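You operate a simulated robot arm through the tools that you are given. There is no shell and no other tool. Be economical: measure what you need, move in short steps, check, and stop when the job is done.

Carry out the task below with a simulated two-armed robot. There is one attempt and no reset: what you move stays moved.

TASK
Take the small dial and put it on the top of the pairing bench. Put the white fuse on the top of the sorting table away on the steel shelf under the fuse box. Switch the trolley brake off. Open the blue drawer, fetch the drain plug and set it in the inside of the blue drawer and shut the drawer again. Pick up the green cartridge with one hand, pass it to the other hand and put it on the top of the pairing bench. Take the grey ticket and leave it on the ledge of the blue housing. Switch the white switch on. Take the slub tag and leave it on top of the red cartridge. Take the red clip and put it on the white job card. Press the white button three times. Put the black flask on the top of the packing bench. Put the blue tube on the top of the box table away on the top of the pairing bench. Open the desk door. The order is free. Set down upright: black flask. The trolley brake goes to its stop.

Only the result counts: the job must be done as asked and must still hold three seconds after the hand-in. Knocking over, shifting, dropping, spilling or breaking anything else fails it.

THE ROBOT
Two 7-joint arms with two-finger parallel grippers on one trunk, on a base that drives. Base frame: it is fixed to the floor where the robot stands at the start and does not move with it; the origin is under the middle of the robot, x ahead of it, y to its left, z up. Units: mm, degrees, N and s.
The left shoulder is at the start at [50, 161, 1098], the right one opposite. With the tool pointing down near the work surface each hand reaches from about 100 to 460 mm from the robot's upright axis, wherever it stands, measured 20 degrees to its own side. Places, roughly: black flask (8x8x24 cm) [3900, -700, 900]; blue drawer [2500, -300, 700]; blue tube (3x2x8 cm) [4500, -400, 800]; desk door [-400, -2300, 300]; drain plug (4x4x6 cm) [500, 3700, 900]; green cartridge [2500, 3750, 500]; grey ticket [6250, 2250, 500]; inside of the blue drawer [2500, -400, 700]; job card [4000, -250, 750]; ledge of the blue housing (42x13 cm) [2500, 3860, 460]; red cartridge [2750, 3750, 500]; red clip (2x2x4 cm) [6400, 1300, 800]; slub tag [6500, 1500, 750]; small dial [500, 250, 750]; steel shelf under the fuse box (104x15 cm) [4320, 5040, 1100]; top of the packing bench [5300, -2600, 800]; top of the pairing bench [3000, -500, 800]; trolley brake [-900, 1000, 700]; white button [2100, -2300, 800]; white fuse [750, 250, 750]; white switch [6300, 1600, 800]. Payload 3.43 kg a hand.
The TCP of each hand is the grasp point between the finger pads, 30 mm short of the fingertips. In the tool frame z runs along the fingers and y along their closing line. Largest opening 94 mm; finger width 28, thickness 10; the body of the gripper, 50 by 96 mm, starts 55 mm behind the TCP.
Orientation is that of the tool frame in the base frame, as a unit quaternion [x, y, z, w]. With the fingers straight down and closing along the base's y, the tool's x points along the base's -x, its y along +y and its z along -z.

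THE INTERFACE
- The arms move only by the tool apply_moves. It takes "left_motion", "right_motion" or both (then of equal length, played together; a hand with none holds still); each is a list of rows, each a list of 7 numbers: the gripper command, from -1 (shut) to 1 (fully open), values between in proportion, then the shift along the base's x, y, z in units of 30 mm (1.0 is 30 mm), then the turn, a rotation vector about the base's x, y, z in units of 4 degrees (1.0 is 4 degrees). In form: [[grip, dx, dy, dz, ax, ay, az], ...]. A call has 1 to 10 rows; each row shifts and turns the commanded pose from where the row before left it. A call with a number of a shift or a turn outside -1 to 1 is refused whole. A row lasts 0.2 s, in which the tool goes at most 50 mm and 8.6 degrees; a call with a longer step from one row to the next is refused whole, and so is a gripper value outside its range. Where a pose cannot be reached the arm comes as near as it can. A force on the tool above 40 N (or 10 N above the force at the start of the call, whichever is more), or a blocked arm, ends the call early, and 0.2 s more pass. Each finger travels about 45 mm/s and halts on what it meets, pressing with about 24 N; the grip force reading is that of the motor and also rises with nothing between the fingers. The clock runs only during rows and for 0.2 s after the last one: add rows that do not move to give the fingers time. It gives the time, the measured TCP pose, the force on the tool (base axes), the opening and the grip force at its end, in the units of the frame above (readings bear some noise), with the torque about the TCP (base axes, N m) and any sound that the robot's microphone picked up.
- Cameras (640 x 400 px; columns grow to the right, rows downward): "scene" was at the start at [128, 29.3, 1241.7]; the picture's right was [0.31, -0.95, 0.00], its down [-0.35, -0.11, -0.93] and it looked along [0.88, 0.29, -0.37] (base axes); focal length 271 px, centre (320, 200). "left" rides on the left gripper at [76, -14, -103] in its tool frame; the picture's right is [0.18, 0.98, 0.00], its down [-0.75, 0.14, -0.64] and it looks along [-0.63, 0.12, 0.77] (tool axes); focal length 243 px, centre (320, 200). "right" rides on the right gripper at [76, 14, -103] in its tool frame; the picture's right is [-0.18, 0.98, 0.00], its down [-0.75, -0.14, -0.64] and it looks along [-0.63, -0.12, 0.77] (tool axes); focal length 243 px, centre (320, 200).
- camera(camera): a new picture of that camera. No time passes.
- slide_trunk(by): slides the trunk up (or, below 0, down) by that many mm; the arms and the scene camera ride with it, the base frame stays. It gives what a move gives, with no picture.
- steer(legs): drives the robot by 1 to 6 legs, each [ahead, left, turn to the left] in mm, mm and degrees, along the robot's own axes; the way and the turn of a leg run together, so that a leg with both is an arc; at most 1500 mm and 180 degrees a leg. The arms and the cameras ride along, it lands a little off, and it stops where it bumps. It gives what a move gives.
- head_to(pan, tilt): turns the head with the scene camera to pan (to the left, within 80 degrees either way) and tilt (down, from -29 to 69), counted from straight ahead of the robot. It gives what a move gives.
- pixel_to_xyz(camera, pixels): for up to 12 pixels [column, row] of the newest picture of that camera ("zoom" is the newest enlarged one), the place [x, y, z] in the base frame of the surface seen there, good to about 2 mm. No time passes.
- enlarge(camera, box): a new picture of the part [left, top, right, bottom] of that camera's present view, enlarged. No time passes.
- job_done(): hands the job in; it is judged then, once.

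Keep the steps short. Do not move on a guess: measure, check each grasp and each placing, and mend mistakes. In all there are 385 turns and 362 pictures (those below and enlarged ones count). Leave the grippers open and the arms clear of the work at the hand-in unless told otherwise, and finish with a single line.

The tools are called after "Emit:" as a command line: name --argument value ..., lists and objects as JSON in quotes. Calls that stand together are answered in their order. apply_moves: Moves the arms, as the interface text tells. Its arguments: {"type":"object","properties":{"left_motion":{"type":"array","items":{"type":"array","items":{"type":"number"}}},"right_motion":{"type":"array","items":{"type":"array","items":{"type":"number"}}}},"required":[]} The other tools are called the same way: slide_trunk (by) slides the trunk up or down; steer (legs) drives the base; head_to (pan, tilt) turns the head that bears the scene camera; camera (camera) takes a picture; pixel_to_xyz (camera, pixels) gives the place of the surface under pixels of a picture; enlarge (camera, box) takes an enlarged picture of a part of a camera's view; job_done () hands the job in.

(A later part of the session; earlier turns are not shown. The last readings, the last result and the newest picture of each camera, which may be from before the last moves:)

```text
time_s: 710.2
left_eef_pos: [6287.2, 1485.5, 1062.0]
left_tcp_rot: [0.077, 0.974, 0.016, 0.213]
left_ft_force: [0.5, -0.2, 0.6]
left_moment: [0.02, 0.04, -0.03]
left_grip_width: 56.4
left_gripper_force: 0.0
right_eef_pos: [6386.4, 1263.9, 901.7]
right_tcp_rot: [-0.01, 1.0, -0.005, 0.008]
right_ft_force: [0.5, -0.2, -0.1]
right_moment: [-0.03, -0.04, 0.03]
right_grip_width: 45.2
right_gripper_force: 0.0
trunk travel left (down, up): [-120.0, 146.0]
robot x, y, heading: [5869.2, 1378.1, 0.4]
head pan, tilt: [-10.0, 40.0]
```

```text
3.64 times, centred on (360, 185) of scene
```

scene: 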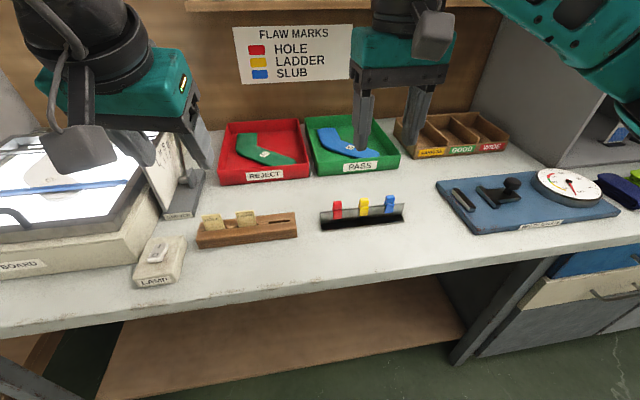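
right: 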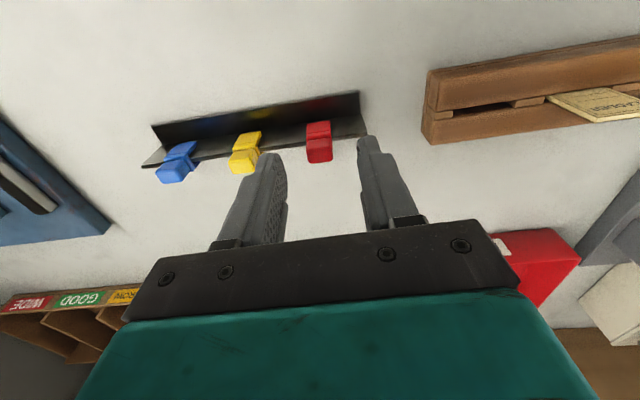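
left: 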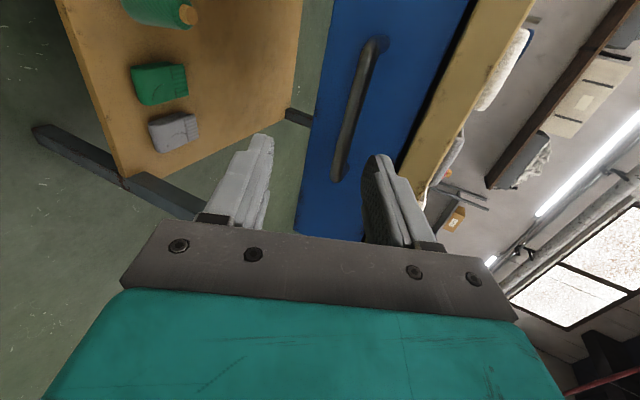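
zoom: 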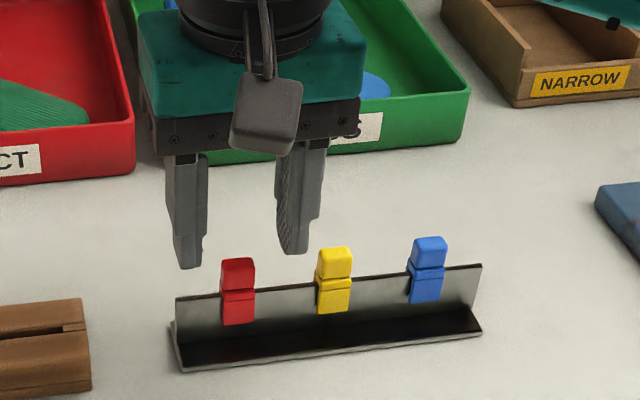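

Emit:
apply_moves --right_motion '[[-0.04, 0.05, 0, -0.6, 0, 0, 0], [-0.04, 0, 0, -0.4, 0, 0, 0], [-1, 0, 0, 0, 0, 0, 0], [-1, 0, 0, 0, 0, 0, 0], [-1, 0, 0, 0, 0, 0, 0]]'

Emit:
apply_moves --right_motion '[[-1, 0, 0, 0.4, 0, 0, 0], [-1, 0, 0, 0.6, 0, 0, 0], [-1, 0, 0, 1, 0, 0, 0], [-1, 0, 0, 1, 0, 0, 0]]'

Emit:
camera --camera "right"

Emit:
camera --camera "scene"

```text
time_s: 711.4
left_eef_pos: [6288.5, 1485.1, 1061.1]
left_tcp_rot: [0.078, 0.974, 0.016, 0.213]
left_ft_force: [-0.3, 0.3, 0.0]
left_moment: [-0.01, 0.02, -0.01]
left_grip_width: 56.3
left_gripper_force: 0.0
right_eef_pos: [6390.3, 1265.3, 874.7]
right_tcp_rot: [-0.011, 1.0, -0.004, 0.006]
right_ft_force: [0.5, -0.7, 0.1]
right_moment: [-0.01, 0.01, -0.02]
right_grip_width: 16.1
right_gripper_force: 23.4
trunk travel left (down, up): [-120.0, 146.0]
robot x, y, heading: [5873.6, 1376.6, 0.7]
head pan, tilt: [-10.0, 40.0]
```

```text
time_s: 712.4
left_eef_pos: [6289.0, 1484.0, 1060.5]
left_tcp_rot: [0.077, 0.974, 0.015, 0.213]
left_ft_force: [0.2, 1.0, -0.8]
left_moment: [0.01, -0.04, -0.02]
left_grip_width: 56.4
left_gripper_force: 0.0
right_eef_pos: [6392.2, 1261.7, 962.6]
right_tcp_rot: [-0.01, 1.0, -0.004, 0.005]
right_ft_force: [-0.5, -0.5, 0.2]
right_moment: [-0.03, -0.02, -0.03]
right_grip_width: 16.4
right_gripper_force: 24.1
trunk travel left (down, up): [-120.0, 146.0]
robot x, y, heading: [5872.5, 1379.1, 0.4]
head pan, tilt: [-10.0, 40.0]
```

```text
149 pictures are left
```

right: 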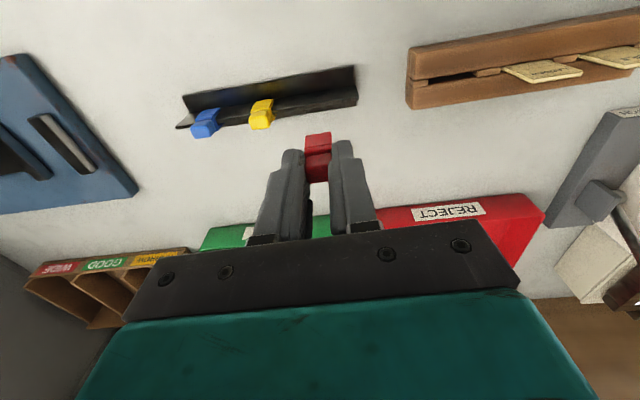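

```text
148 pictures are left
```

scene: 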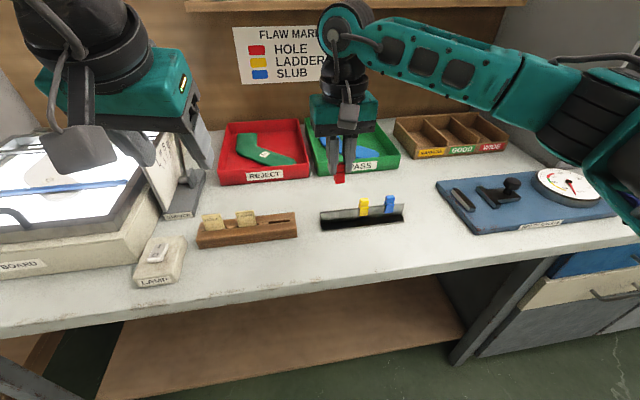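

Red clip held. Raise and drive to the job card on the box table.

Emit:
apply_moves --right_motion '[[-1, 0, 0, 1, 0, 0, 0], [-1, 0, 0, 1, 0, 0, 0], [-1, -0.5, 0, 1, 0, 0, 0]]'

Emit:
steer --legs '[[-420, 0, 0], [0, 0, -90.4], [780, 0, 0], [0, -1270, 0]]'

Emit:
head_to --pan -10 --tilt 40

Emit:
camera --camera "scene"

```text
time_s: 713.2
left_eef_pos: [6287.9, 1483.2, 1061.7]
left_tcp_rot: [0.077, 0.974, 0.016, 0.212]
left_ft_force: [0.4, -0.3, 0.7]
left_moment: [-0.03, 0.02, 0.03]
left_grip_width: 56.5
left_gripper_force: 0.0
right_eef_pos: [6375.5, 1266.8, 1052.5]
right_tcp_rot: [-0.011, 1.0, -0.004, 0.006]
right_ft_force: [-0.8, -0.2, -0.3]
right_moment: [0.0, -0.01, -0.03]
right_grip_width: 16.2
right_gripper_force: 24.6
trunk travel left (down, up): [-120.0, 146.0]
robot x, y, heading: [5873.3, 1378.9, 0.6]
head pan, tilt: [-10.0, 40.0]
```

```text
time_s: 734.3
left_eef_pos: [4284.0, 207.7, 1060.7]
left_tcp_rot: [0.743, 0.634, -0.14, 0.162]
left_ft_force: [-0.3, 0.4, -0.3]
left_moment: [0.02, 0.0, 0.04]
left_grip_width: 56.4
left_gripper_force: 0.0
right_eef_pos: [4064.3, 120.3, 1050.2]
right_tcp_rot: [0.7, 0.714, -0.007, 0.001]
right_ft_force: [1.2, 0.0, -0.3]
right_moment: [0.02, 0.01, 0.02]
right_grip_width: 16.5
right_gripper_force: 24.4
trunk travel left (down, up): [-120.0, 146.0]
robot x, y, heading: [4178.5, 622.8, -89.8]
head pan, tilt: [-10.0, 40.0]
```

```text
time_s: 734.9
left_eef_pos: [4283.6, 207.5, 1061.2]
left_tcp_rot: [0.743, 0.634, -0.14, 0.162]
left_ft_force: [0.1, 0.1, -0.2]
left_moment: [-0.03, -0.01, 0.0]
left_grip_width: 56.6
left_gripper_force: 0.1
right_eef_pos: [4063.1, 121.1, 1051.5]
right_tcp_rot: [0.7, 0.714, -0.007, 0.002]
right_ft_force: [-0.3, 0.8, -0.5]
right_moment: [0.01, -0.01, 0.0]
right_grip_width: 16.6
right_gripper_force: 24.5
trunk travel left (down, up): [-120.0, 146.0]
robot x, y, heading: [4177.8, 620.7, -89.8]
head pan, tilt: [-10.0, 40.0]
```

```text
147 pictures are left
```

scene: 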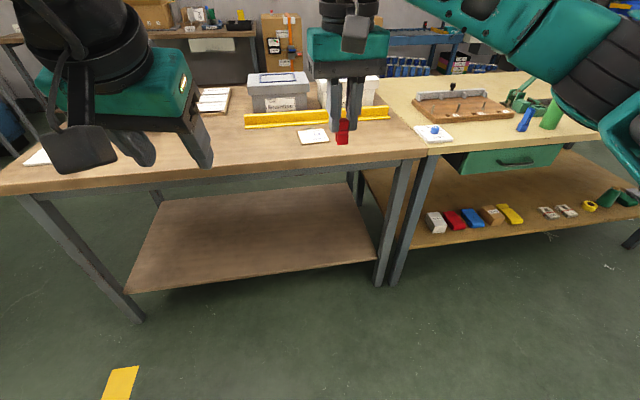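

Emit:
steer --legs '[[400, 0, 0]]'

Emit:
camera --camera "right"

Emit:
pixel_to_xyz --camera "right" --pixels '[[260, 60], [380, 60], [320, 80], [320, 120], [315, 140]]'

```text
time_s: 737.4
left_eef_pos: [4288.0, -187.3, 1060.3]
left_tcp_rot: [0.742, 0.635, -0.139, 0.162]
left_ft_force: [-0.1, 1.0, 0.4]
left_moment: [0.0, 0.0, 0.0]
left_grip_width: 56.8
left_gripper_force: 0.0
right_eef_pos: [4068.2, -275.9, 1050.7]
right_tcp_rot: [0.699, 0.715, -0.007, 0.001]
right_ft_force: [0.2, -0.3, -0.1]
right_moment: [0.02, 0.01, 0.02]
right_grip_width: 16.4
right_gripper_force: 24.1
trunk travel left (down, up): [-120.0, 146.0]
robot x, y, heading: [4178.1, 227.4, -89.6]
head pan, tilt: [-10.0, 40.0]
```

```text
146 pictures are left
```

right: 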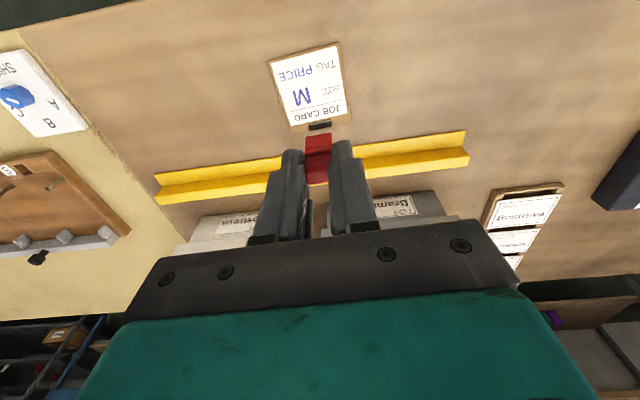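

```text
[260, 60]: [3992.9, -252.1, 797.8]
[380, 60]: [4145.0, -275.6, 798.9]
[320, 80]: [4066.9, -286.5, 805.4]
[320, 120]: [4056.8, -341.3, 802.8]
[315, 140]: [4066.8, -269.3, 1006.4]
```

Emit:
apply_moves --right_motion '[[-1, -0.3, -0.25, -0.9, 0, 0, 0], [-1, -0.3, -0.25, -0.9, 0, 0, 0], [-1, 0, 0, -0.9, 0, 0, 0], [-1, 0, 0, -0.9, 0, 0, 0], [-1, 0, 0, -0.9, 0, 0, 0], [-1, 0, 0, -0.9, 0, 0, 0], [-1, 0, 0, -0.4, 0, 0, 0]]'

Emit:
camera --camera "right"

Emit:
enlarge --camera "scene" --box '[240, 100, 440, 230]'

```text
time_s: 739.0
left_eef_pos: [4287.4, -187.8, 1060.9]
left_tcp_rot: [0.742, 0.635, -0.139, 0.162]
left_ft_force: [0.4, 0.2, 0.1]
left_moment: [-0.01, 0.01, 0.02]
left_grip_width: 56.3
left_gripper_force: 0.1
right_eef_pos: [4049.7, -289.3, 877.2]
right_tcp_rot: [0.699, 0.715, -0.008, 0.002]
right_ft_force: [0.1, -0.3, -1.2]
right_moment: [0.01, -0.01, 0.03]
right_grip_width: 16.3
right_gripper_force: 24.3
trunk travel left (down, up): [-120.0, 146.0]
robot x, y, heading: [4180.6, 227.6, -89.5]
head pan, tilt: [-10.0, 40.0]
```

```text
145 pictures are left
```

right: 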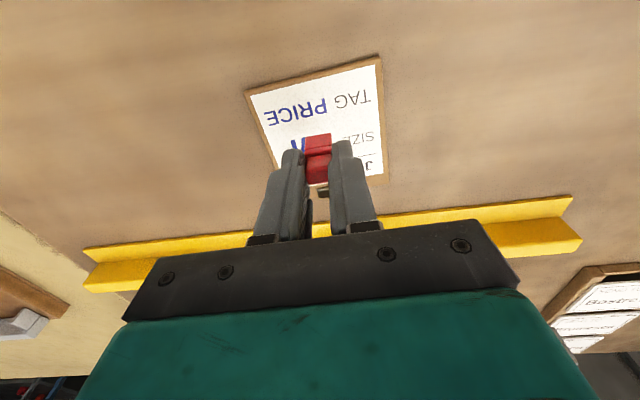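

```text
3.08 times, centred on (340, 165) of scene
```

zoom: 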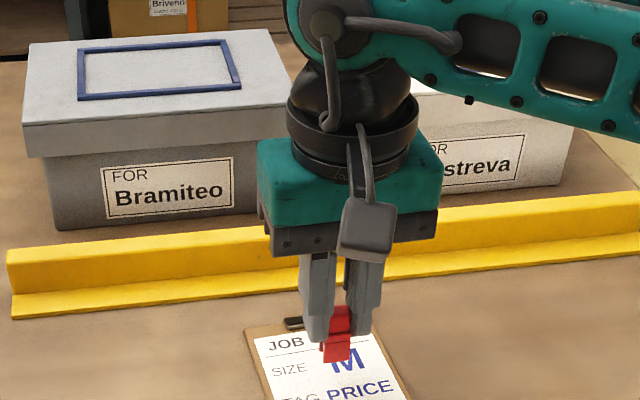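

Emit:
apply_moves --right_motion '[[-1, 0, 0.15, -0.3, 0, 0, 0], [-1, 0, 0, -0.15, 0, 0, 0], [-1, 0, 0, -0.1, 0, 0, 0]]'

Emit:
apply_moves --right_motion '[[-1, 0, 0, -0.1, 0, 0, 0]]'

```text
time_s: 739.8
left_eef_pos: [4287.8, -188.0, 1060.9]
left_tcp_rot: [0.743, 0.634, -0.14, 0.162]
left_ft_force: [-0.3, -0.8, -0.1]
left_moment: [0.01, -0.03, -0.02]
left_grip_width: 56.2
left_gripper_force: 0.0
right_eef_pos: [4051.0, -285.0, 860.3]
right_tcp_rot: [0.699, 0.716, -0.007, 0.002]
right_ft_force: [-0.6, 0.3, -0.5]
right_moment: [-0.02, 0.06, 0.01]
right_grip_width: 16.6
right_gripper_force: 23.5
trunk travel left (down, up): [-120.0, 146.0]
robot x, y, heading: [4181.6, 230.8, -89.5]
head pan, tilt: [-10.0, 40.0]
```

```text
time_s: 740.2
left_eef_pos: [4287.4, -187.6, 1060.6]
left_tcp_rot: [0.742, 0.635, -0.139, 0.162]
left_ft_force: [0.9, 0.9, 1.2]
left_moment: [-0.01, -0.02, 0.0]
left_grip_width: 56.3
left_gripper_force: 0.1
right_eef_pos: [4049.4, -286.0, 859.5]
right_tcp_rot: [0.7, 0.714, -0.007, 0.002]
right_ft_force: [0.0, 0.7, 0.0]
right_moment: [-0.01, 0.01, 0.02]
right_grip_width: 16.3
right_gripper_force: 24.1
trunk travel left (down, up): [-120.0, 146.0]
robot x, y, heading: [4183.5, 232.3, -89.7]
head pan, tilt: [-10.0, 40.0]
```

Emit:
apply_moves --right_motion '[[-1, 0, 0, -0.1, 0, 0, 0], [-1, 0, 0, -0.08, 0, 0, 0]]'

Emit:
camera --camera "right"

```text
time_s: 740.8
left_eef_pos: [4286.1, -184.2, 1062.9]
left_tcp_rot: [0.742, 0.635, -0.14, 0.163]
left_ft_force: [-0.2, 0.4, -0.1]
left_moment: [-0.02, -0.01, -0.01]
left_grip_width: 56.6
left_gripper_force: 0.1
right_eef_pos: [4050.9, -285.3, 856.4]
right_tcp_rot: [0.699, 0.716, -0.009, 0.003]
right_ft_force: [-3.0, 5.3, 20.1]
right_moment: [0.26, 0.15, 0.03]
right_grip_width: 16.5
right_gripper_force: 24.0
trunk travel left (down, up): [-120.0, 146.0]
robot x, y, heading: [4179.3, 232.1, -89.8]
head pan, tilt: [-10.0, 40.0]
```

```text
143 pictures are left
```

right: 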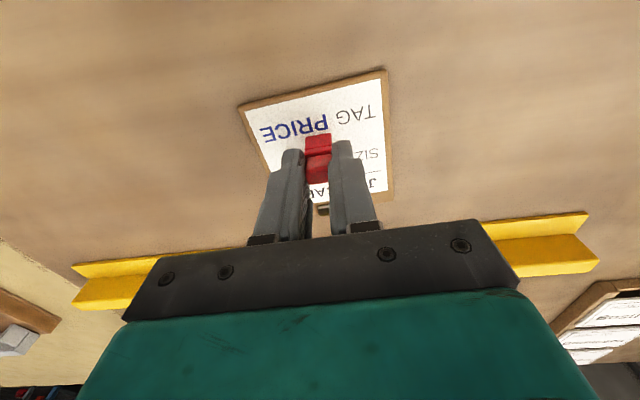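

Contact. Release and rise.

Emit:
apply_moves --right_motion '[[-1, 0, 0, 0.05, 0, 0, 0], [-0.4, 0, 0, 0, 0, 0, 0], [-0.1, 0, 0, 0, 0, 0, 0], [-0.1, 0, 0, 0.3, 0, 0, 0], [-0.1, 0, 0, 0.8, 0, 0, 0], [-0.1, 0, 0, 1, 0, 0, 0], [-0.1, 0, 0, 1, 0, 0, 0], [-0.1, 0, 0, 1, 0, 0, 0]]'

Emit:
camera --camera "right"

Emit:
camera --camera "scene"

```text
time_s: 742.6
left_eef_pos: [4288.7, -187.8, 1062.2]
left_tcp_rot: [0.742, 0.635, -0.139, 0.161]
left_ft_force: [0.5, 0.5, -0.9]
left_moment: [-0.01, 0.01, -0.02]
left_grip_width: 56.4
left_gripper_force: 0.1
right_eef_pos: [4050.4, -286.8, 976.9]
right_tcp_rot: [0.699, 0.716, -0.008, 0.0]
right_ft_force: [-0.5, 0.5, 0.3]
right_moment: [0.02, 0.0, 0.01]
right_grip_width: 42.2
right_gripper_force: 0.0
trunk travel left (down, up): [-120.0, 146.0]
robot x, y, heading: [4180.2, 231.4, -89.4]
head pan, tilt: [-10.0, 40.0]
```

```text
142 pictures are left
```

right: 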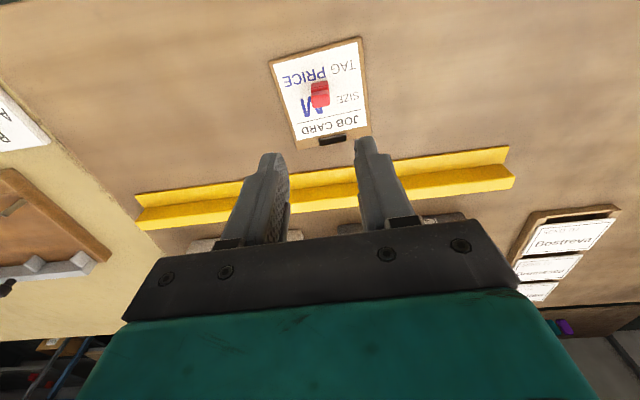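

```text
141 pictures are left
```

scene: 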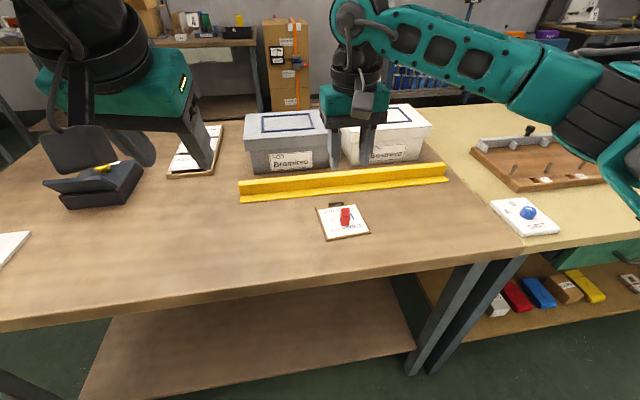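

The clip stands on the job card. Now go round the east end to the south side for the black flask.

Emit:
steer --legs '[[-430, 0, 0], [0, 1290, 0], [400, 0, 0]]'

Emit:
head_to --pan -5 --tilt 25

Emit:
camera --camera "scene"

```text
time_s: 758.1
left_eef_pos: [5555.5, -137.6, 1061.1]
left_tcp_rot: [0.74, 0.637, -0.139, 0.163]
left_ft_force: [-1.0, -0.2, 0.6]
left_moment: [-0.01, 0.01, -0.03]
left_grip_width: 56.4
left_gripper_force: 0.1
right_eef_pos: [5318.2, -239.5, 976.7]
right_tcp_rot: [0.696, 0.718, -0.007, 0.002]
right_ft_force: [0.8, 0.2, 0.1]
right_moment: [-0.02, 0.0, 0.01]
right_grip_width: 42.4
right_gripper_force: 0.1
trunk travel left (down, up): [-120.0, 146.0]
robot x, y, heading: [5446.6, 274.6, -88.9]
head pan, tilt: [-10.0, 40.0]
```

```text
time_s: 758.9
left_eef_pos: [5554.8, -137.6, 1060.8]
left_tcp_rot: [0.74, 0.637, -0.139, 0.163]
left_ft_force: [0.2, 0.2, 0.1]
left_moment: [0.02, -0.01, -0.01]
left_grip_width: 56.4
left_gripper_force: 0.1
right_eef_pos: [5319.4, -239.5, 976.4]
right_tcp_rot: [0.696, 0.718, -0.008, 0.002]
right_ft_force: [-0.3, 0.7, 0.9]
right_moment: [-0.02, 0.01, 0.01]
right_grip_width: 42.2
right_gripper_force: 0.1
trunk travel left (down, up): [-120.0, 146.0]
robot x, y, heading: [5446.9, 279.3, -89.1]
head pan, tilt: [-5.0, 25.0]
```

```text
140 pictures are left
```

scene: 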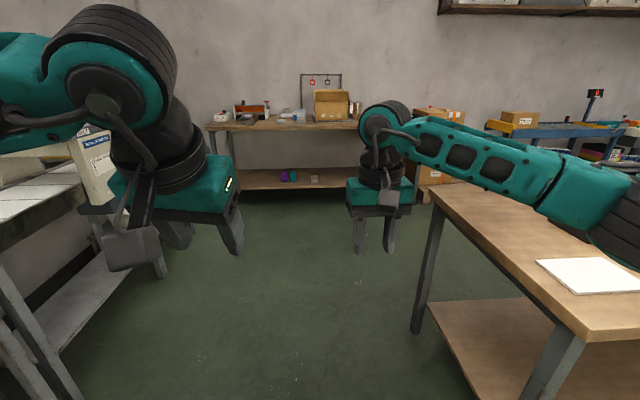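

Emit:
pixel_to_xyz --camera "scene" --pixels '[[578, 335], [432, 192], [412, 330], [100, 210], [75, 250], [60, 330], [225, 130], [355, 128], [250, 195], [420, 205]]'

Emit:
enlarge --camera "scene" --box '[200, 60, 440, 210]'

```text
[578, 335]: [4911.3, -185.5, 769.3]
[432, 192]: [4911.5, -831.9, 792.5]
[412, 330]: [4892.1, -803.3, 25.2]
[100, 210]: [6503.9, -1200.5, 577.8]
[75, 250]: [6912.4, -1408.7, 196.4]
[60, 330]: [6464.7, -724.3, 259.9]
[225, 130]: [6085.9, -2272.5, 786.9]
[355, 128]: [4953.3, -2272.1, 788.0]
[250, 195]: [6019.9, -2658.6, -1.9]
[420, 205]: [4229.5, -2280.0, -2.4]
```

```text
2.67 times, centred on (320, 135) of scene
```

zoom: 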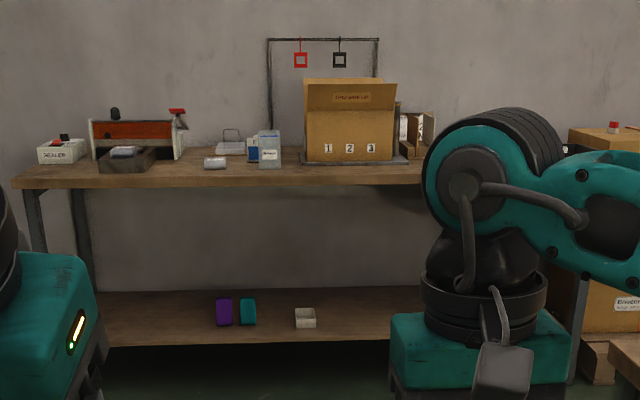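

Box table ends at x 4911; packing bench front edge y −2272. Drive south, then west behind the box table.

Emit:
steer --legs '[[1400, 0, -1], [220, 0, 0], [0, -1450, 0], [0, 0, 180]]'

Emit:
head_to --pan 0 --tilt 25

Emit:
camera --camera "scene"

```text
time_s: 787.0
left_eef_pos: [3903.6, -848.2, 1061.6]
left_tcp_rot: [-0.61, 0.763, 0.157, 0.145]
left_ft_force: [-0.1, 0.4, 0.0]
left_moment: [-0.01, 0.0, 0.02]
left_grip_width: 56.3
left_gripper_force: 0.0
right_eef_pos: [4148.2, -765.5, 976.5]
right_tcp_rot: [-0.692, 0.722, 0.001, 0.008]
right_ft_force: [-0.1, 0.0, 0.4]
right_moment: [0.03, 0.04, 0.04]
right_grip_width: 42.4
right_gripper_force: 0.0
trunk travel left (down, up): [-120.0, 146.0]
robot x, y, heading: [3981.7, -1269.2, 86.7]
head pan, tilt: [-5.0, 25.0]
```

```text
time_s: 787.7
left_eef_pos: [3904.2, -848.6, 1060.7]
left_tcp_rot: [-0.609, 0.764, 0.157, 0.145]
left_ft_force: [-0.1, -0.7, -0.2]
left_moment: [0.02, 0.04, 0.02]
left_grip_width: 56.4
left_gripper_force: 0.1
right_eef_pos: [4147.8, -764.6, 977.2]
right_tcp_rot: [-0.691, 0.722, 0.001, 0.008]
right_ft_force: [0.0, 0.3, 0.3]
right_moment: [0.02, 0.0, 0.01]
right_grip_width: 42.7
right_gripper_force: 0.2
trunk travel left (down, up): [-120.0, 146.0]
robot x, y, heading: [3983.5, -1271.4, 86.5]
head pan, tilt: [0.0, 25.0]
```

```text
138 pictures are left
```

scene: 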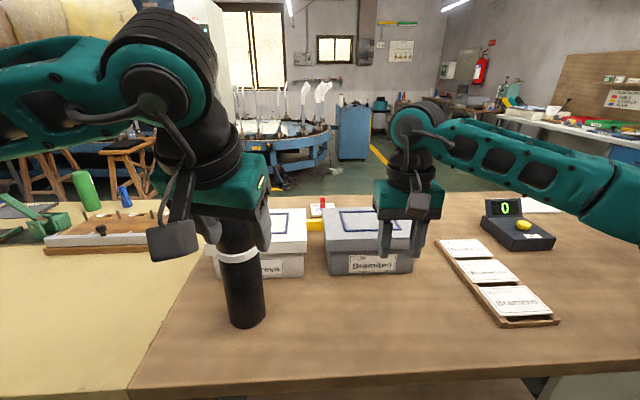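

Emit:
pixel_to_xyz --camera "scene" --pixels '[[243, 300], [230, 300], [260, 300], [240, 257], [244, 322], [235, 235]]'

Emit:
camera --camera "left"

```text
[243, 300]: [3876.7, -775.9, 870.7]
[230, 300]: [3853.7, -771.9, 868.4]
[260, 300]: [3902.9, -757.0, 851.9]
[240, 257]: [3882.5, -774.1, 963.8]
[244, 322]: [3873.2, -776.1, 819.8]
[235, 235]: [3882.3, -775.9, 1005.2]
```

```text
137 pictures are left
```

left: 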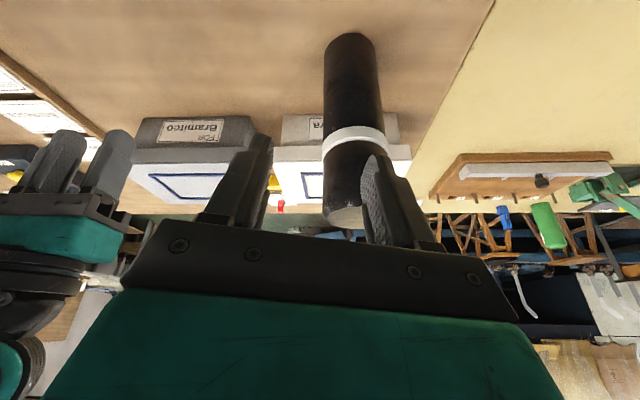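

Flask: centre about (3877,-736), top z≈1037. I'll take it from above with the right hand. Raise the left hand, then shift so the right is over the flask.

Emit:
apply_moves --left_motion '[[1, 0, -0.3, 1, 0, 0, 0], [1, 0, -0.3, 1, 0, 0, 0], [1, 0, 0, 1, 0, 0, 0], [1, 0, 0, 1, 0, 0, 0]]' --right_motion '[[1, 0, 0, 1, 0, 0, 0], [1, 0, 0, 1, 0, 0, 0], [1, 0, 0, 1, 0, 0, 0], [1, 0, 0, 1, 0, 0, 0]]'

Emit:
slide_trunk --by 60

Emit:
steer --legs '[[0, 262, 3.3]]'

Emit:
camera --camera "right"

Emit:
camera --camera "scene"

```text
time_s: 788.7
left_eef_pos: [3904.2, -869.8, 1180.1]
left_tcp_rot: [-0.609, 0.764, 0.158, 0.145]
left_ft_force: [-0.3, 0.0, -0.6]
left_moment: [-0.01, 0.03, 0.01]
left_grip_width: 94.0
left_gripper_force: 0.1
right_eef_pos: [4148.1, -763.4, 1095.7]
right_tcp_rot: [-0.691, 0.723, 0.002, 0.007]
right_ft_force: [0.2, 0.0, -0.4]
right_moment: [0.0, 0.0, 0.02]
right_grip_width: 94.1
right_gripper_force: 0.0
trunk travel left (down, up): [-120.0, 146.0]
robot x, y, heading: [3980.8, -1270.1, 86.7]
head pan, tilt: [0.0, 25.0]
```

```text
time_s: 789.7
left_eef_pos: [3905.5, -868.6, 1241.7]
left_tcp_rot: [-0.609, 0.764, 0.158, 0.145]
left_ft_force: [0.1, 0.4, -0.4]
left_moment: [-0.03, 0.0, 0.02]
left_grip_width: 94.1
left_gripper_force: 0.0
right_eef_pos: [4148.1, -763.3, 1155.7]
right_tcp_rot: [-0.691, 0.723, 0.001, 0.007]
right_ft_force: [-0.2, 0.4, 0.1]
right_moment: [-0.05, -0.01, 0.03]
right_grip_width: 94.3
right_gripper_force: 0.0
trunk travel left (down, up): [-180.0, 86.0]
robot x, y, heading: [3982.8, -1272.5, 86.5]
head pan, tilt: [0.0, 25.0]
```

```text
time_s: 792.6
left_eef_pos: [3617.6, -865.8, 1240.7]
left_tcp_rot: [-0.631, 0.746, 0.162, 0.14]
left_ft_force: [0.2, 0.4, -0.8]
left_moment: [0.0, 0.02, -0.01]
left_grip_width: 94.0
left_gripper_force: 0.0
right_eef_pos: [3854.6, -746.7, 1155.7]
right_tcp_rot: [0.712, -0.702, -0.002, -0.007]
right_ft_force: [0.8, 0.0, 0.8]
right_moment: [0.02, 0.0, 0.02]
right_grip_width: 94.1
right_gripper_force: 0.0
trunk travel left (down, up): [-180.0, 86.0]
robot x, y, heading: [3716.9, -1261.9, 90.1]
head pan, tilt: [0.0, 25.0]
```

```text
136 pictures are left
```

right: 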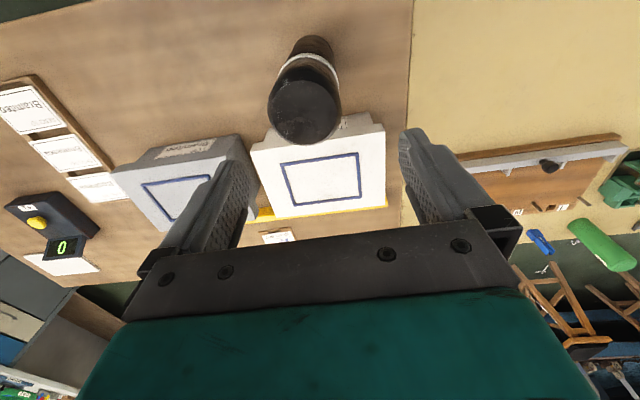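

```text
135 pictures are left
```

scene: 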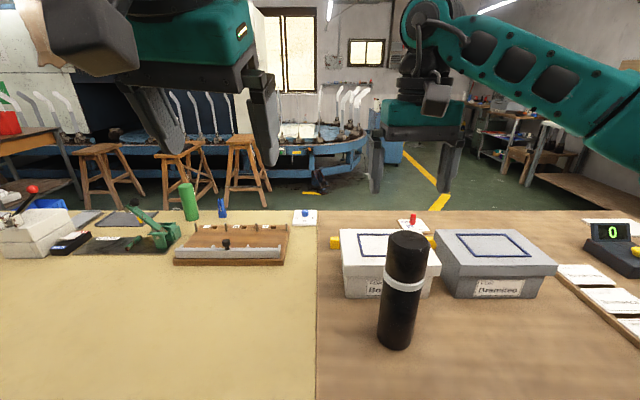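

Measure the flask's top.

Emit:
pixel_to_xyz --camera "right" --pixels '[[305, 107], [275, 105], [338, 108], [305, 138], [308, 82], [315, 45]]'

Emit:
pixel_to_xyz --camera "scene" --pixels '[[408, 240], [392, 300], [412, 300], [382, 330], [408, 330], [397, 345]]'

```text
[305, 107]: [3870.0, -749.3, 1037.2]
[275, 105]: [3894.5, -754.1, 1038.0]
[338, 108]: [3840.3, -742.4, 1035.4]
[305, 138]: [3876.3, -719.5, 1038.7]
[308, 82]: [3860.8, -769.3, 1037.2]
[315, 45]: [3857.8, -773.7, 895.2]
```

```text
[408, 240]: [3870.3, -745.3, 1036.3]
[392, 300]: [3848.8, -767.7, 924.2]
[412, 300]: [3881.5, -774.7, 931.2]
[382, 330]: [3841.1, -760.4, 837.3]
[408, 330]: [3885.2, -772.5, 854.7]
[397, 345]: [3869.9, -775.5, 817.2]
```

Emit:
apply_moves --right_motion '[[1, 0.45, 0.2, 0, 0, 0, 0], [1, 0, 0, -0.9, 0, 0, 0], [1, 0, 0, -0.9, 0, 0, 0]]'

Emit:
camera --camera "right"

```text
time_s: 793.4
left_eef_pos: [3618.1, -865.4, 1241.2]
left_tcp_rot: [-0.631, 0.746, 0.161, 0.141]
left_ft_force: [-0.4, 0.4, 0.9]
left_moment: [-0.01, -0.02, -0.03]
left_grip_width: 94.1
left_gripper_force: 0.1
right_eef_pos: [3869.1, -741.4, 1101.4]
right_tcp_rot: [0.712, -0.703, -0.003, -0.008]
right_ft_force: [0.1, -0.7, -0.3]
right_moment: [0.0, 0.03, 0.0]
right_grip_width: 94.1
right_gripper_force: 0.0
trunk travel left (down, up): [-180.0, 86.0]
robot x, y, heading: [3720.3, -1263.8, 90.1]
head pan, tilt: [0.0, 25.0]
```

```text
134 pictures are left
```

right: 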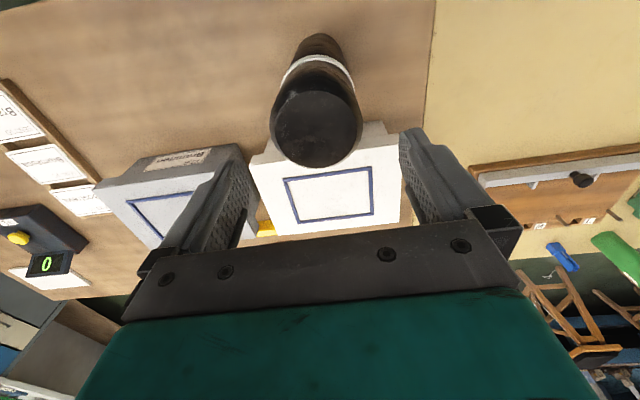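

Emit:
pixel_to_xyz --camera "right" --pixels '[[316, 163], [316, 95], [275, 128], [360, 128], [316, 128], [316, 85]]'

```text
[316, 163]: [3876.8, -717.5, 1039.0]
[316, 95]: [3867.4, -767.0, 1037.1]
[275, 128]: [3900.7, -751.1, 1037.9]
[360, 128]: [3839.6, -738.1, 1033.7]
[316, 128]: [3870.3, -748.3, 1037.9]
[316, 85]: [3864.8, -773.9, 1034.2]
```

Emit:
apply_moves --right_motion '[[1, 0.05, -0.13, -0.8, 0, 0, 0], [1, 0, 0, -0.9, 0, 0, 0], [1, 0, 0, -0.9, 0, 0, 0], [1, 0, 0, -0.7, 0, 0, 0]]'

Emit:
apply_moves --right_motion '[[0.5, 0, 0, 0, 0, 0, 0], [-1, 0, 0, 0, 0, 0, 0], [-1, 0, 0, 0, 0, 0, 0], [-1, 0, 0, 0, 0, 0, 0]]'

Emit:
apply_moves --right_motion '[[-1, 0, 0, 0.4, 0, 0, 0], [-1, 0, 0, 0.6, 0, 0, 0]]'

Emit:
camera --camera "scene"

```text
time_s: 794.4
left_eef_pos: [3617.9, -864.6, 1241.2]
left_tcp_rot: [-0.631, 0.746, 0.161, 0.141]
left_ft_force: [0.1, -0.1, 0.5]
left_moment: [-0.03, 0.03, -0.01]
left_grip_width: 93.6
left_gripper_force: 0.1
right_eef_pos: [3873.5, -743.6, 1002.5]
right_tcp_rot: [0.711, -0.703, -0.002, -0.009]
right_ft_force: [-0.3, -0.1, -0.4]
right_moment: [-0.02, 0.0, -0.01]
right_grip_width: 93.9
right_gripper_force: 0.1
trunk travel left (down, up): [-180.0, 86.0]
robot x, y, heading: [3719.4, -1259.1, 90.0]
head pan, tilt: [0.0, 25.0]
```

```text
time_s: 795.4
left_eef_pos: [3617.5, -864.6, 1239.5]
left_tcp_rot: [-0.631, 0.746, 0.161, 0.14]
left_ft_force: [1.1, 0.0, -0.7]
left_moment: [0.04, 0.0, 0.0]
left_grip_width: 93.8
left_gripper_force: 0.0
right_eef_pos: [3872.6, -743.8, 1002.4]
right_tcp_rot: [0.712, -0.702, -0.001, -0.007]
right_ft_force: [-0.4, -0.1, 0.3]
right_moment: [-0.04, 0.14, -0.01]
right_grip_width: 71.6
right_gripper_force: 24.2
trunk travel left (down, up): [-180.0, 86.0]
robot x, y, heading: [3721.7, -1261.6, 89.9]
head pan, tilt: [0.0, 25.0]
```

```text
time_s: 796.0
left_eef_pos: [3618.6, -865.3, 1240.4]
left_tcp_rot: [-0.632, 0.745, 0.162, 0.141]
left_ft_force: [0.6, -0.1, -0.8]
left_moment: [-0.01, 0.05, 0.02]
left_grip_width: 94.1
left_gripper_force: 0.0
right_eef_pos: [3873.7, -744.5, 1034.1]
right_tcp_rot: [0.713, -0.702, -0.001, -0.008]
right_ft_force: [-0.3, 0.2, -4.7]
right_moment: [-0.02, 0.02, 0.0]
right_grip_width: 71.1
right_gripper_force: 24.1
trunk travel left (down, up): [-180.0, 86.0]
robot x, y, heading: [3719.2, -1266.1, 90.1]
head pan, tilt: [0.0, 25.0]
```

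```text
133 pictures are left
```

scene: 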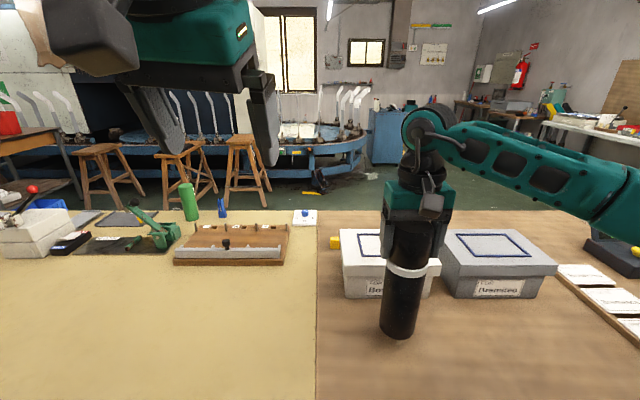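

Flask lifted upright. Raise it more, back off and carry it to the packing bench.

Emit:
apply_moves --right_motion '[[-1, 0, 0, 1, 0, 0, 0], [-1, 0, 0, 1, 0, 0, 0], [-1, 0, -0.5, 0.5, 0, 0, 0], [-1, 0, -1, 0, 0, 0, 0]]'

Emit:
steer --legs '[[-270, 0, 0], [0, 0, 90], [0, 0, 90], [0, 1400, 0], [0, 280, 0]]'

Emit:
head_to --pan 5 --tilt 30

Emit:
camera --camera "scene"

```text
time_s: 797.0
left_eef_pos: [3618.4, -865.8, 1241.4]
left_tcp_rot: [-0.631, 0.746, 0.162, 0.141]
left_ft_force: [1.2, 0.7, 0.7]
left_moment: [-0.01, -0.03, -0.01]
left_grip_width: 93.9
left_gripper_force: 0.1
right_eef_pos: [3873.0, -788.2, 1108.5]
right_tcp_rot: [0.711, -0.703, -0.002, -0.008]
right_ft_force: [0.8, -0.7, -4.2]
right_moment: [-0.01, 0.01, 0.02]
right_grip_width: 71.4
right_gripper_force: 24.2
trunk travel left (down, up): [-180.0, 86.0]
robot x, y, heading: [3718.9, -1260.4, 89.9]
head pan, tilt: [0.0, 25.0]
```

```text
time_s: 821.1
left_eef_pos: [5479.4, -1971.8, 1240.4]
left_tcp_rot: [0.754, 0.62, -0.143, 0.159]
left_ft_force: [0.6, -0.8, -1.5]
left_moment: [0.0, 0.0, -0.02]
left_grip_width: 94.0
left_gripper_force: 0.1
right_eef_pos: [5222.7, -2041.6, 1107.2]
right_tcp_rot: [0.713, 0.702, -0.007, 0.001]
right_ft_force: [0.4, 0.3, -4.4]
right_moment: [0.0, -0.01, 0.02]
right_grip_width: 71.0
right_gripper_force: 23.8
trunk travel left (down, up): [-180.0, 86.0]
robot x, y, heading: [5386.7, -1571.2, -91.7]
head pan, tilt: [0.0, 25.0]
```

```text
time_s: 821.8
left_eef_pos: [5478.7, -1971.7, 1241.1]
left_tcp_rot: [0.755, 0.62, -0.143, 0.159]
left_ft_force: [-0.7, 0.2, -0.5]
left_moment: [0.0, 0.01, 0.03]
left_grip_width: 94.1
left_gripper_force: 0.1
right_eef_pos: [5222.0, -2041.8, 1108.1]
right_tcp_rot: [0.713, 0.701, -0.008, 0.001]
right_ft_force: [0.0, 0.7, -2.8]
right_moment: [0.05, 0.06, 0.0]
right_grip_width: 71.1
right_gripper_force: 23.4
trunk travel left (down, up): [-180.0, 86.0]
robot x, y, heading: [5390.7, -1570.5, -91.9]
head pan, tilt: [5.0, 30.0]
```

```text
132 pictures are left
```

scene: 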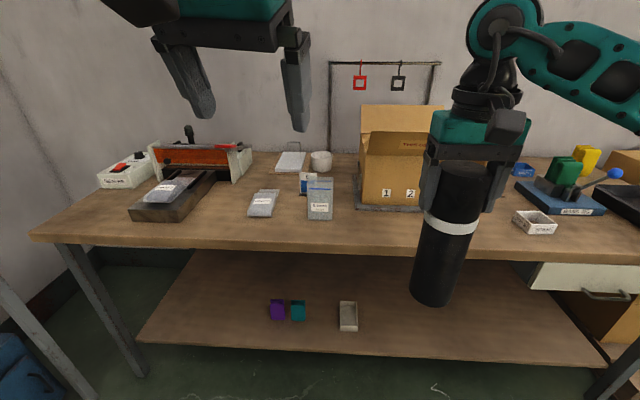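

Emit:
pixel_to_xyz --camera "scene" --pixels '[[380, 228], [340, 228], [290, 228], [380, 212], [320, 218], [360, 240], [265, 215], [240, 225], [510, 235]]'

```text
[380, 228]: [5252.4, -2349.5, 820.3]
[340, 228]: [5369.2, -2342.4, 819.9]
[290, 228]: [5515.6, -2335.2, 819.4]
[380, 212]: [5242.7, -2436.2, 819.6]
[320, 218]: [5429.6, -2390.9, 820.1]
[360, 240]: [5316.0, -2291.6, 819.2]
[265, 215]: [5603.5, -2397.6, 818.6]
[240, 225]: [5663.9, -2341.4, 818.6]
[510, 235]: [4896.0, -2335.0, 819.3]
```

Bench top z 819.5; free spot at (5310,-2345). Drive in.

Emit:
steer --legs '[[0, 75, 1.9], [290, 0, 0]]'

Emit:
camera --camera "scene"

```text
time_s: 824.7
left_eef_pos: [5571.9, -2260.9, 1241.8]
left_tcp_rot: [0.743, 0.634, -0.14, 0.163]
left_ft_force: [-0.3, -0.5, -0.5]
left_moment: [-0.01, -0.02, 0.03]
left_grip_width: 94.1
left_gripper_force: 0.0
right_eef_pos: [5317.4, -2339.6, 1107.6]
right_tcp_rot: [0.699, 0.715, -0.007, 0.002]
right_ft_force: [-0.8, -0.5, -3.9]
right_moment: [0.03, -0.02, 0.01]
right_grip_width: 71.1
right_gripper_force: 23.8
trunk travel left (down, up): [-180.0, 86.0]
robot x, y, heading: [5471.3, -1861.6, -89.6]
head pan, tilt: [5.0, 30.0]
```

```text
131 pictures are left
```

scene: 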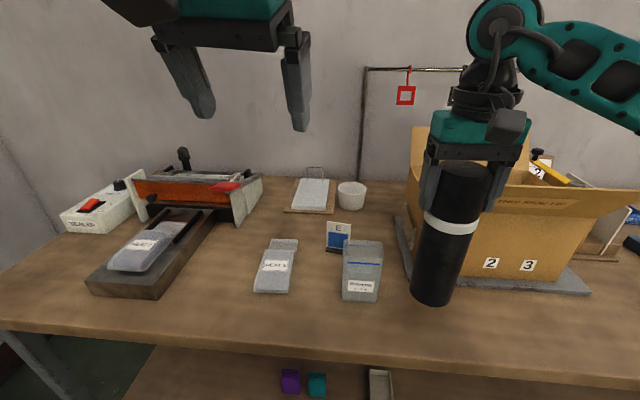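

Emit:
pixel_to_xyz --camera "scene" --pixels '[[405, 268], [480, 284], [398, 240], [405, 300], [345, 295], [380, 292], [440, 320]]'

```text
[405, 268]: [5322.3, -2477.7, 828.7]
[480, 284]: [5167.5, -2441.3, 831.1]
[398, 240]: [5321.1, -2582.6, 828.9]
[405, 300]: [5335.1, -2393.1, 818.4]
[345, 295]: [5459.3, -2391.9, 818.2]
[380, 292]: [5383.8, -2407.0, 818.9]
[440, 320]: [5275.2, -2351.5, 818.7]
```

Emit:
apply_moves --right_motion '[[-1, 0, 0, -0.8, 0, 0, 0], [-1, 0, 0, -0.8, 0, 0, 0], [-1, 0, 0, -0.7, 0, 0, 0], [-1, 0, 0, -0.2, 0, 0, 0]]'

Emit:
apply_moves --right_motion '[[-1, 0, 0, -0.1, 0, 0, 0], [-1, 0, 0, -0.1, 0, 0, 0]]'

```text
time_s: 825.7
left_eef_pos: [5572.0, -2259.3, 1240.6]
left_tcp_rot: [0.743, 0.634, -0.14, 0.162]
left_ft_force: [0.2, -0.3, -0.5]
left_moment: [0.0, 0.01, -0.05]
left_grip_width: 93.7
left_gripper_force: 0.2
right_eef_pos: [5317.5, -2341.0, 1031.3]
right_tcp_rot: [0.699, 0.715, -0.008, 0.002]
right_ft_force: [0.4, 1.1, -3.9]
right_moment: [0.0, -0.02, 0.0]
right_grip_width: 71.0
right_gripper_force: 24.0
trunk travel left (down, up): [-180.0, 86.0]
robot x, y, heading: [5469.3, -1861.3, -89.6]
head pan, tilt: [5.0, 30.0]
```

```text
time_s: 826.3
left_eef_pos: [5571.2, -2260.2, 1241.8]
left_tcp_rot: [0.743, 0.634, -0.139, 0.162]
left_ft_force: [0.0, 0.7, -0.4]
left_moment: [-0.02, -0.02, -0.01]
left_grip_width: 93.9
left_gripper_force: 0.0
right_eef_pos: [5318.8, -2339.2, 1026.1]
right_tcp_rot: [0.699, 0.715, -0.008, 0.0]
right_ft_force: [1.0, -0.1, -2.9]
right_moment: [-0.01, 0.0, 0.04]
right_grip_width: 71.3
right_gripper_force: 24.2
trunk travel left (down, up): [-180.0, 86.0]
robot x, y, heading: [5468.5, -1860.7, -89.4]
head pan, tilt: [5.0, 30.0]
```

Emit:
apply_moves --right_motion '[[-1, 0, 0, -0.08, 0, 0, 0], [-1, 0, 0, -0.08, 0, 0, 0]]'

Emit:
camera --camera "scene"

```text
time_s: 826.9
left_eef_pos: [5571.5, -2258.9, 1241.5]
left_tcp_rot: [0.742, 0.634, -0.141, 0.163]
left_ft_force: [0.3, 0.1, -0.1]
left_moment: [0.0, 0.01, 0.0]
left_grip_width: 93.7
left_gripper_force: 0.1
right_eef_pos: [5316.4, -2338.1, 1023.6]
right_tcp_rot: [0.7, 0.714, -0.009, 0.004]
right_ft_force: [-2.0, -0.1, 9.0]
right_moment: [0.26, 0.1, 0.02]
right_grip_width: 70.7
right_gripper_force: 24.6
trunk travel left (down, up): [-180.0, 86.0]
robot x, y, heading: [5469.8, -1862.4, -89.4]
head pan, tilt: [5.0, 30.0]
```

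```text
130 pictures are left
```

scene: 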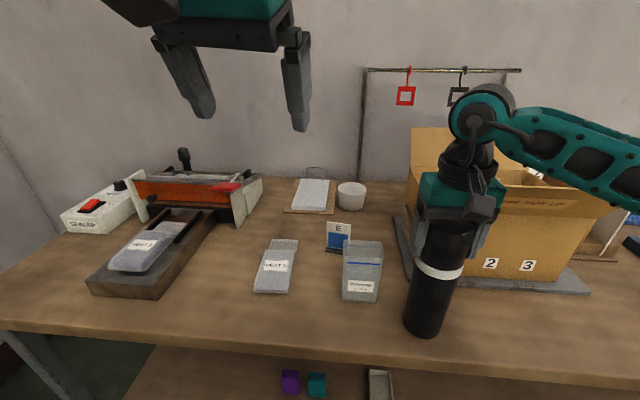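

Touching the bench. Open slowly and rise straight up.

Emit:
apply_moves --right_motion '[[0.65, 0, 0, 0.02, 0, 0, 0], [1, 0, 0, 0, 0, 0, 0], [1, 0, 0, 0, 0, 0, 0], [1, 0, 0, 0.5, 0, 0, 0], [1, 0, 0, 1, 0, 0, 0], [1, 0, 0, 1, 0, 0, 0], [1, 0, 0, 1, 0, 0, 0], [1, 0, 0, 1, 0, 0, 0]]'

Emit:
camera --camera "scene"

```text
time_s: 828.7
left_eef_pos: [5572.1, -2259.3, 1240.8]
left_tcp_rot: [0.743, 0.634, -0.14, 0.163]
left_ft_force: [0.7, 0.0, -1.0]
left_moment: [-0.03, -0.02, -0.03]
left_grip_width: 94.3
left_gripper_force: 0.1
right_eef_pos: [5318.2, -2337.1, 1159.1]
right_tcp_rot: [0.7, 0.714, -0.009, 0.002]
right_ft_force: [-0.2, 0.3, 0.1]
right_moment: [-0.01, 0.03, -0.01]
right_grip_width: 93.9
right_gripper_force: 0.1
trunk travel left (down, up): [-180.0, 86.0]
robot x, y, heading: [5468.2, -1861.9, -89.8]
head pan, tilt: [5.0, 30.0]
```

```text
129 pictures are left
```

scene: 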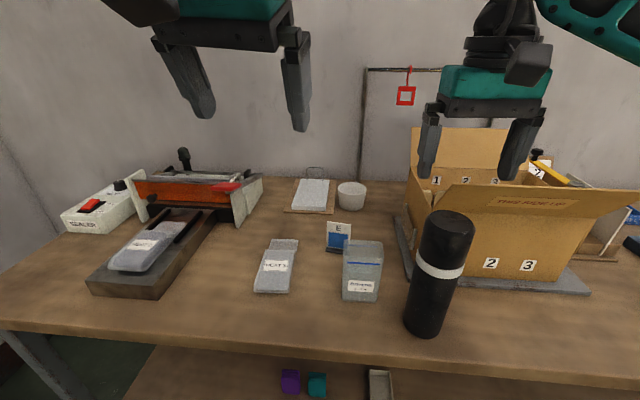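

Flask stands upright. Next the white button: back off and strafe west.

Emit:
steer --legs '[[-330, 0, 0], [0, -1450, 0], [0, -1450, 0], [0, -300, 0]]'

Emit:
head_to --pan -10 --tilt 25

Emit:
camera --camera "scene"

```text
time_s: 858.5
left_eef_pos: [2380.9, -1951.6, 1242.0]
left_tcp_rot: [0.751, 0.625, -0.142, 0.161]
left_ft_force: [0.2, 0.3, -0.5]
left_moment: [-0.03, 0.0, 0.03]
left_grip_width: 94.1
left_gripper_force: 0.0
right_eef_pos: [2126.3, -2023.2, 1157.9]
right_tcp_rot: [0.709, 0.705, -0.008, 0.002]
right_ft_force: [0.2, 0.6, -0.1]
right_moment: [-0.01, -0.02, 0.0]
right_grip_width: 94.1
right_gripper_force: 0.0
trunk travel left (down, up): [-180.0, 86.0]
robot x, y, heading: [2285.2, -1552.4, -90.9]
head pan, tilt: [5.0, 30.0]
```

```text
time_s: 859.2
left_eef_pos: [2380.7, -1953.1, 1240.6]
left_tcp_rot: [0.752, 0.623, -0.142, 0.159]
left_ft_force: [-0.4, 0.8, -0.3]
left_moment: [0.0, 0.01, -0.01]
left_grip_width: 94.1
left_gripper_force: 0.1
right_eef_pos: [2124.9, -2022.4, 1158.5]
right_tcp_rot: [0.708, 0.706, -0.008, 0.002]
right_ft_force: [0.0, 0.5, 0.0]
right_moment: [0.02, 0.01, 0.03]
right_grip_width: 94.0
right_gripper_force: 0.0
trunk travel left (down, up): [-180.0, 86.0]
robot x, y, heading: [2288.0, -1553.2, -91.0]
head pan, tilt: [-10.0, 25.0]
```

```text
128 pictures are left
```

scene: 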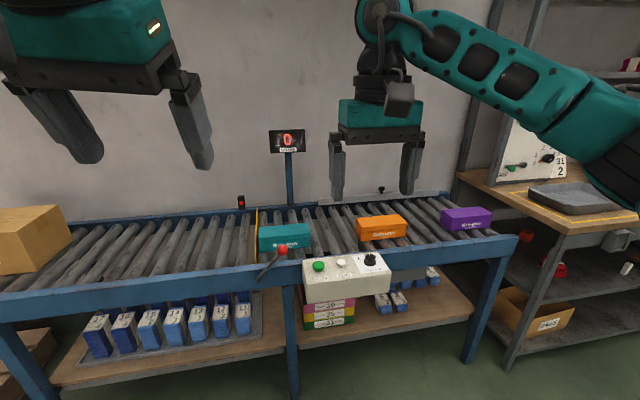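

Emit:
enlarge --camera "scene" --box '[240, 120, 420, 310]'

Emit:
pixel_to_xyz --camera "scene" --pixels '[[341, 262], [341, 267], [318, 266], [370, 260], [340, 285], [305, 265], [388, 262], [283, 250], [285, 235], [380, 225]]'

```text
2.11 times, centred on (330, 215) of scene
```

zoom: 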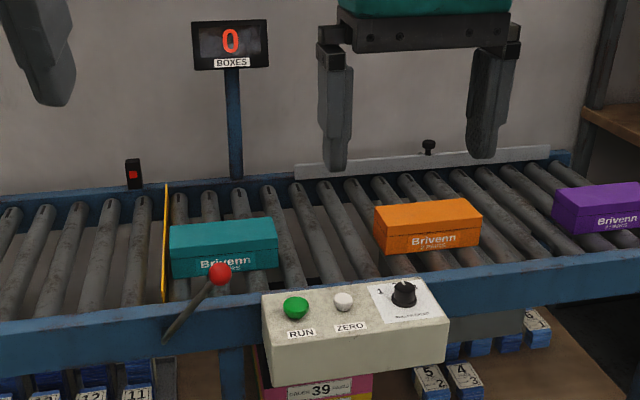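

```text
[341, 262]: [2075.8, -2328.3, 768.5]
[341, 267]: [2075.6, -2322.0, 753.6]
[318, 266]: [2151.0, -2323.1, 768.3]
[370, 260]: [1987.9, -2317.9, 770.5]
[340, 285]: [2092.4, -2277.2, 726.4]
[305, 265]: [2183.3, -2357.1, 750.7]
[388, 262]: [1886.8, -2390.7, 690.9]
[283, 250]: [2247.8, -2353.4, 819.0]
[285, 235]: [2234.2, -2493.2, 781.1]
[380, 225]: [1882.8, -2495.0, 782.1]
```

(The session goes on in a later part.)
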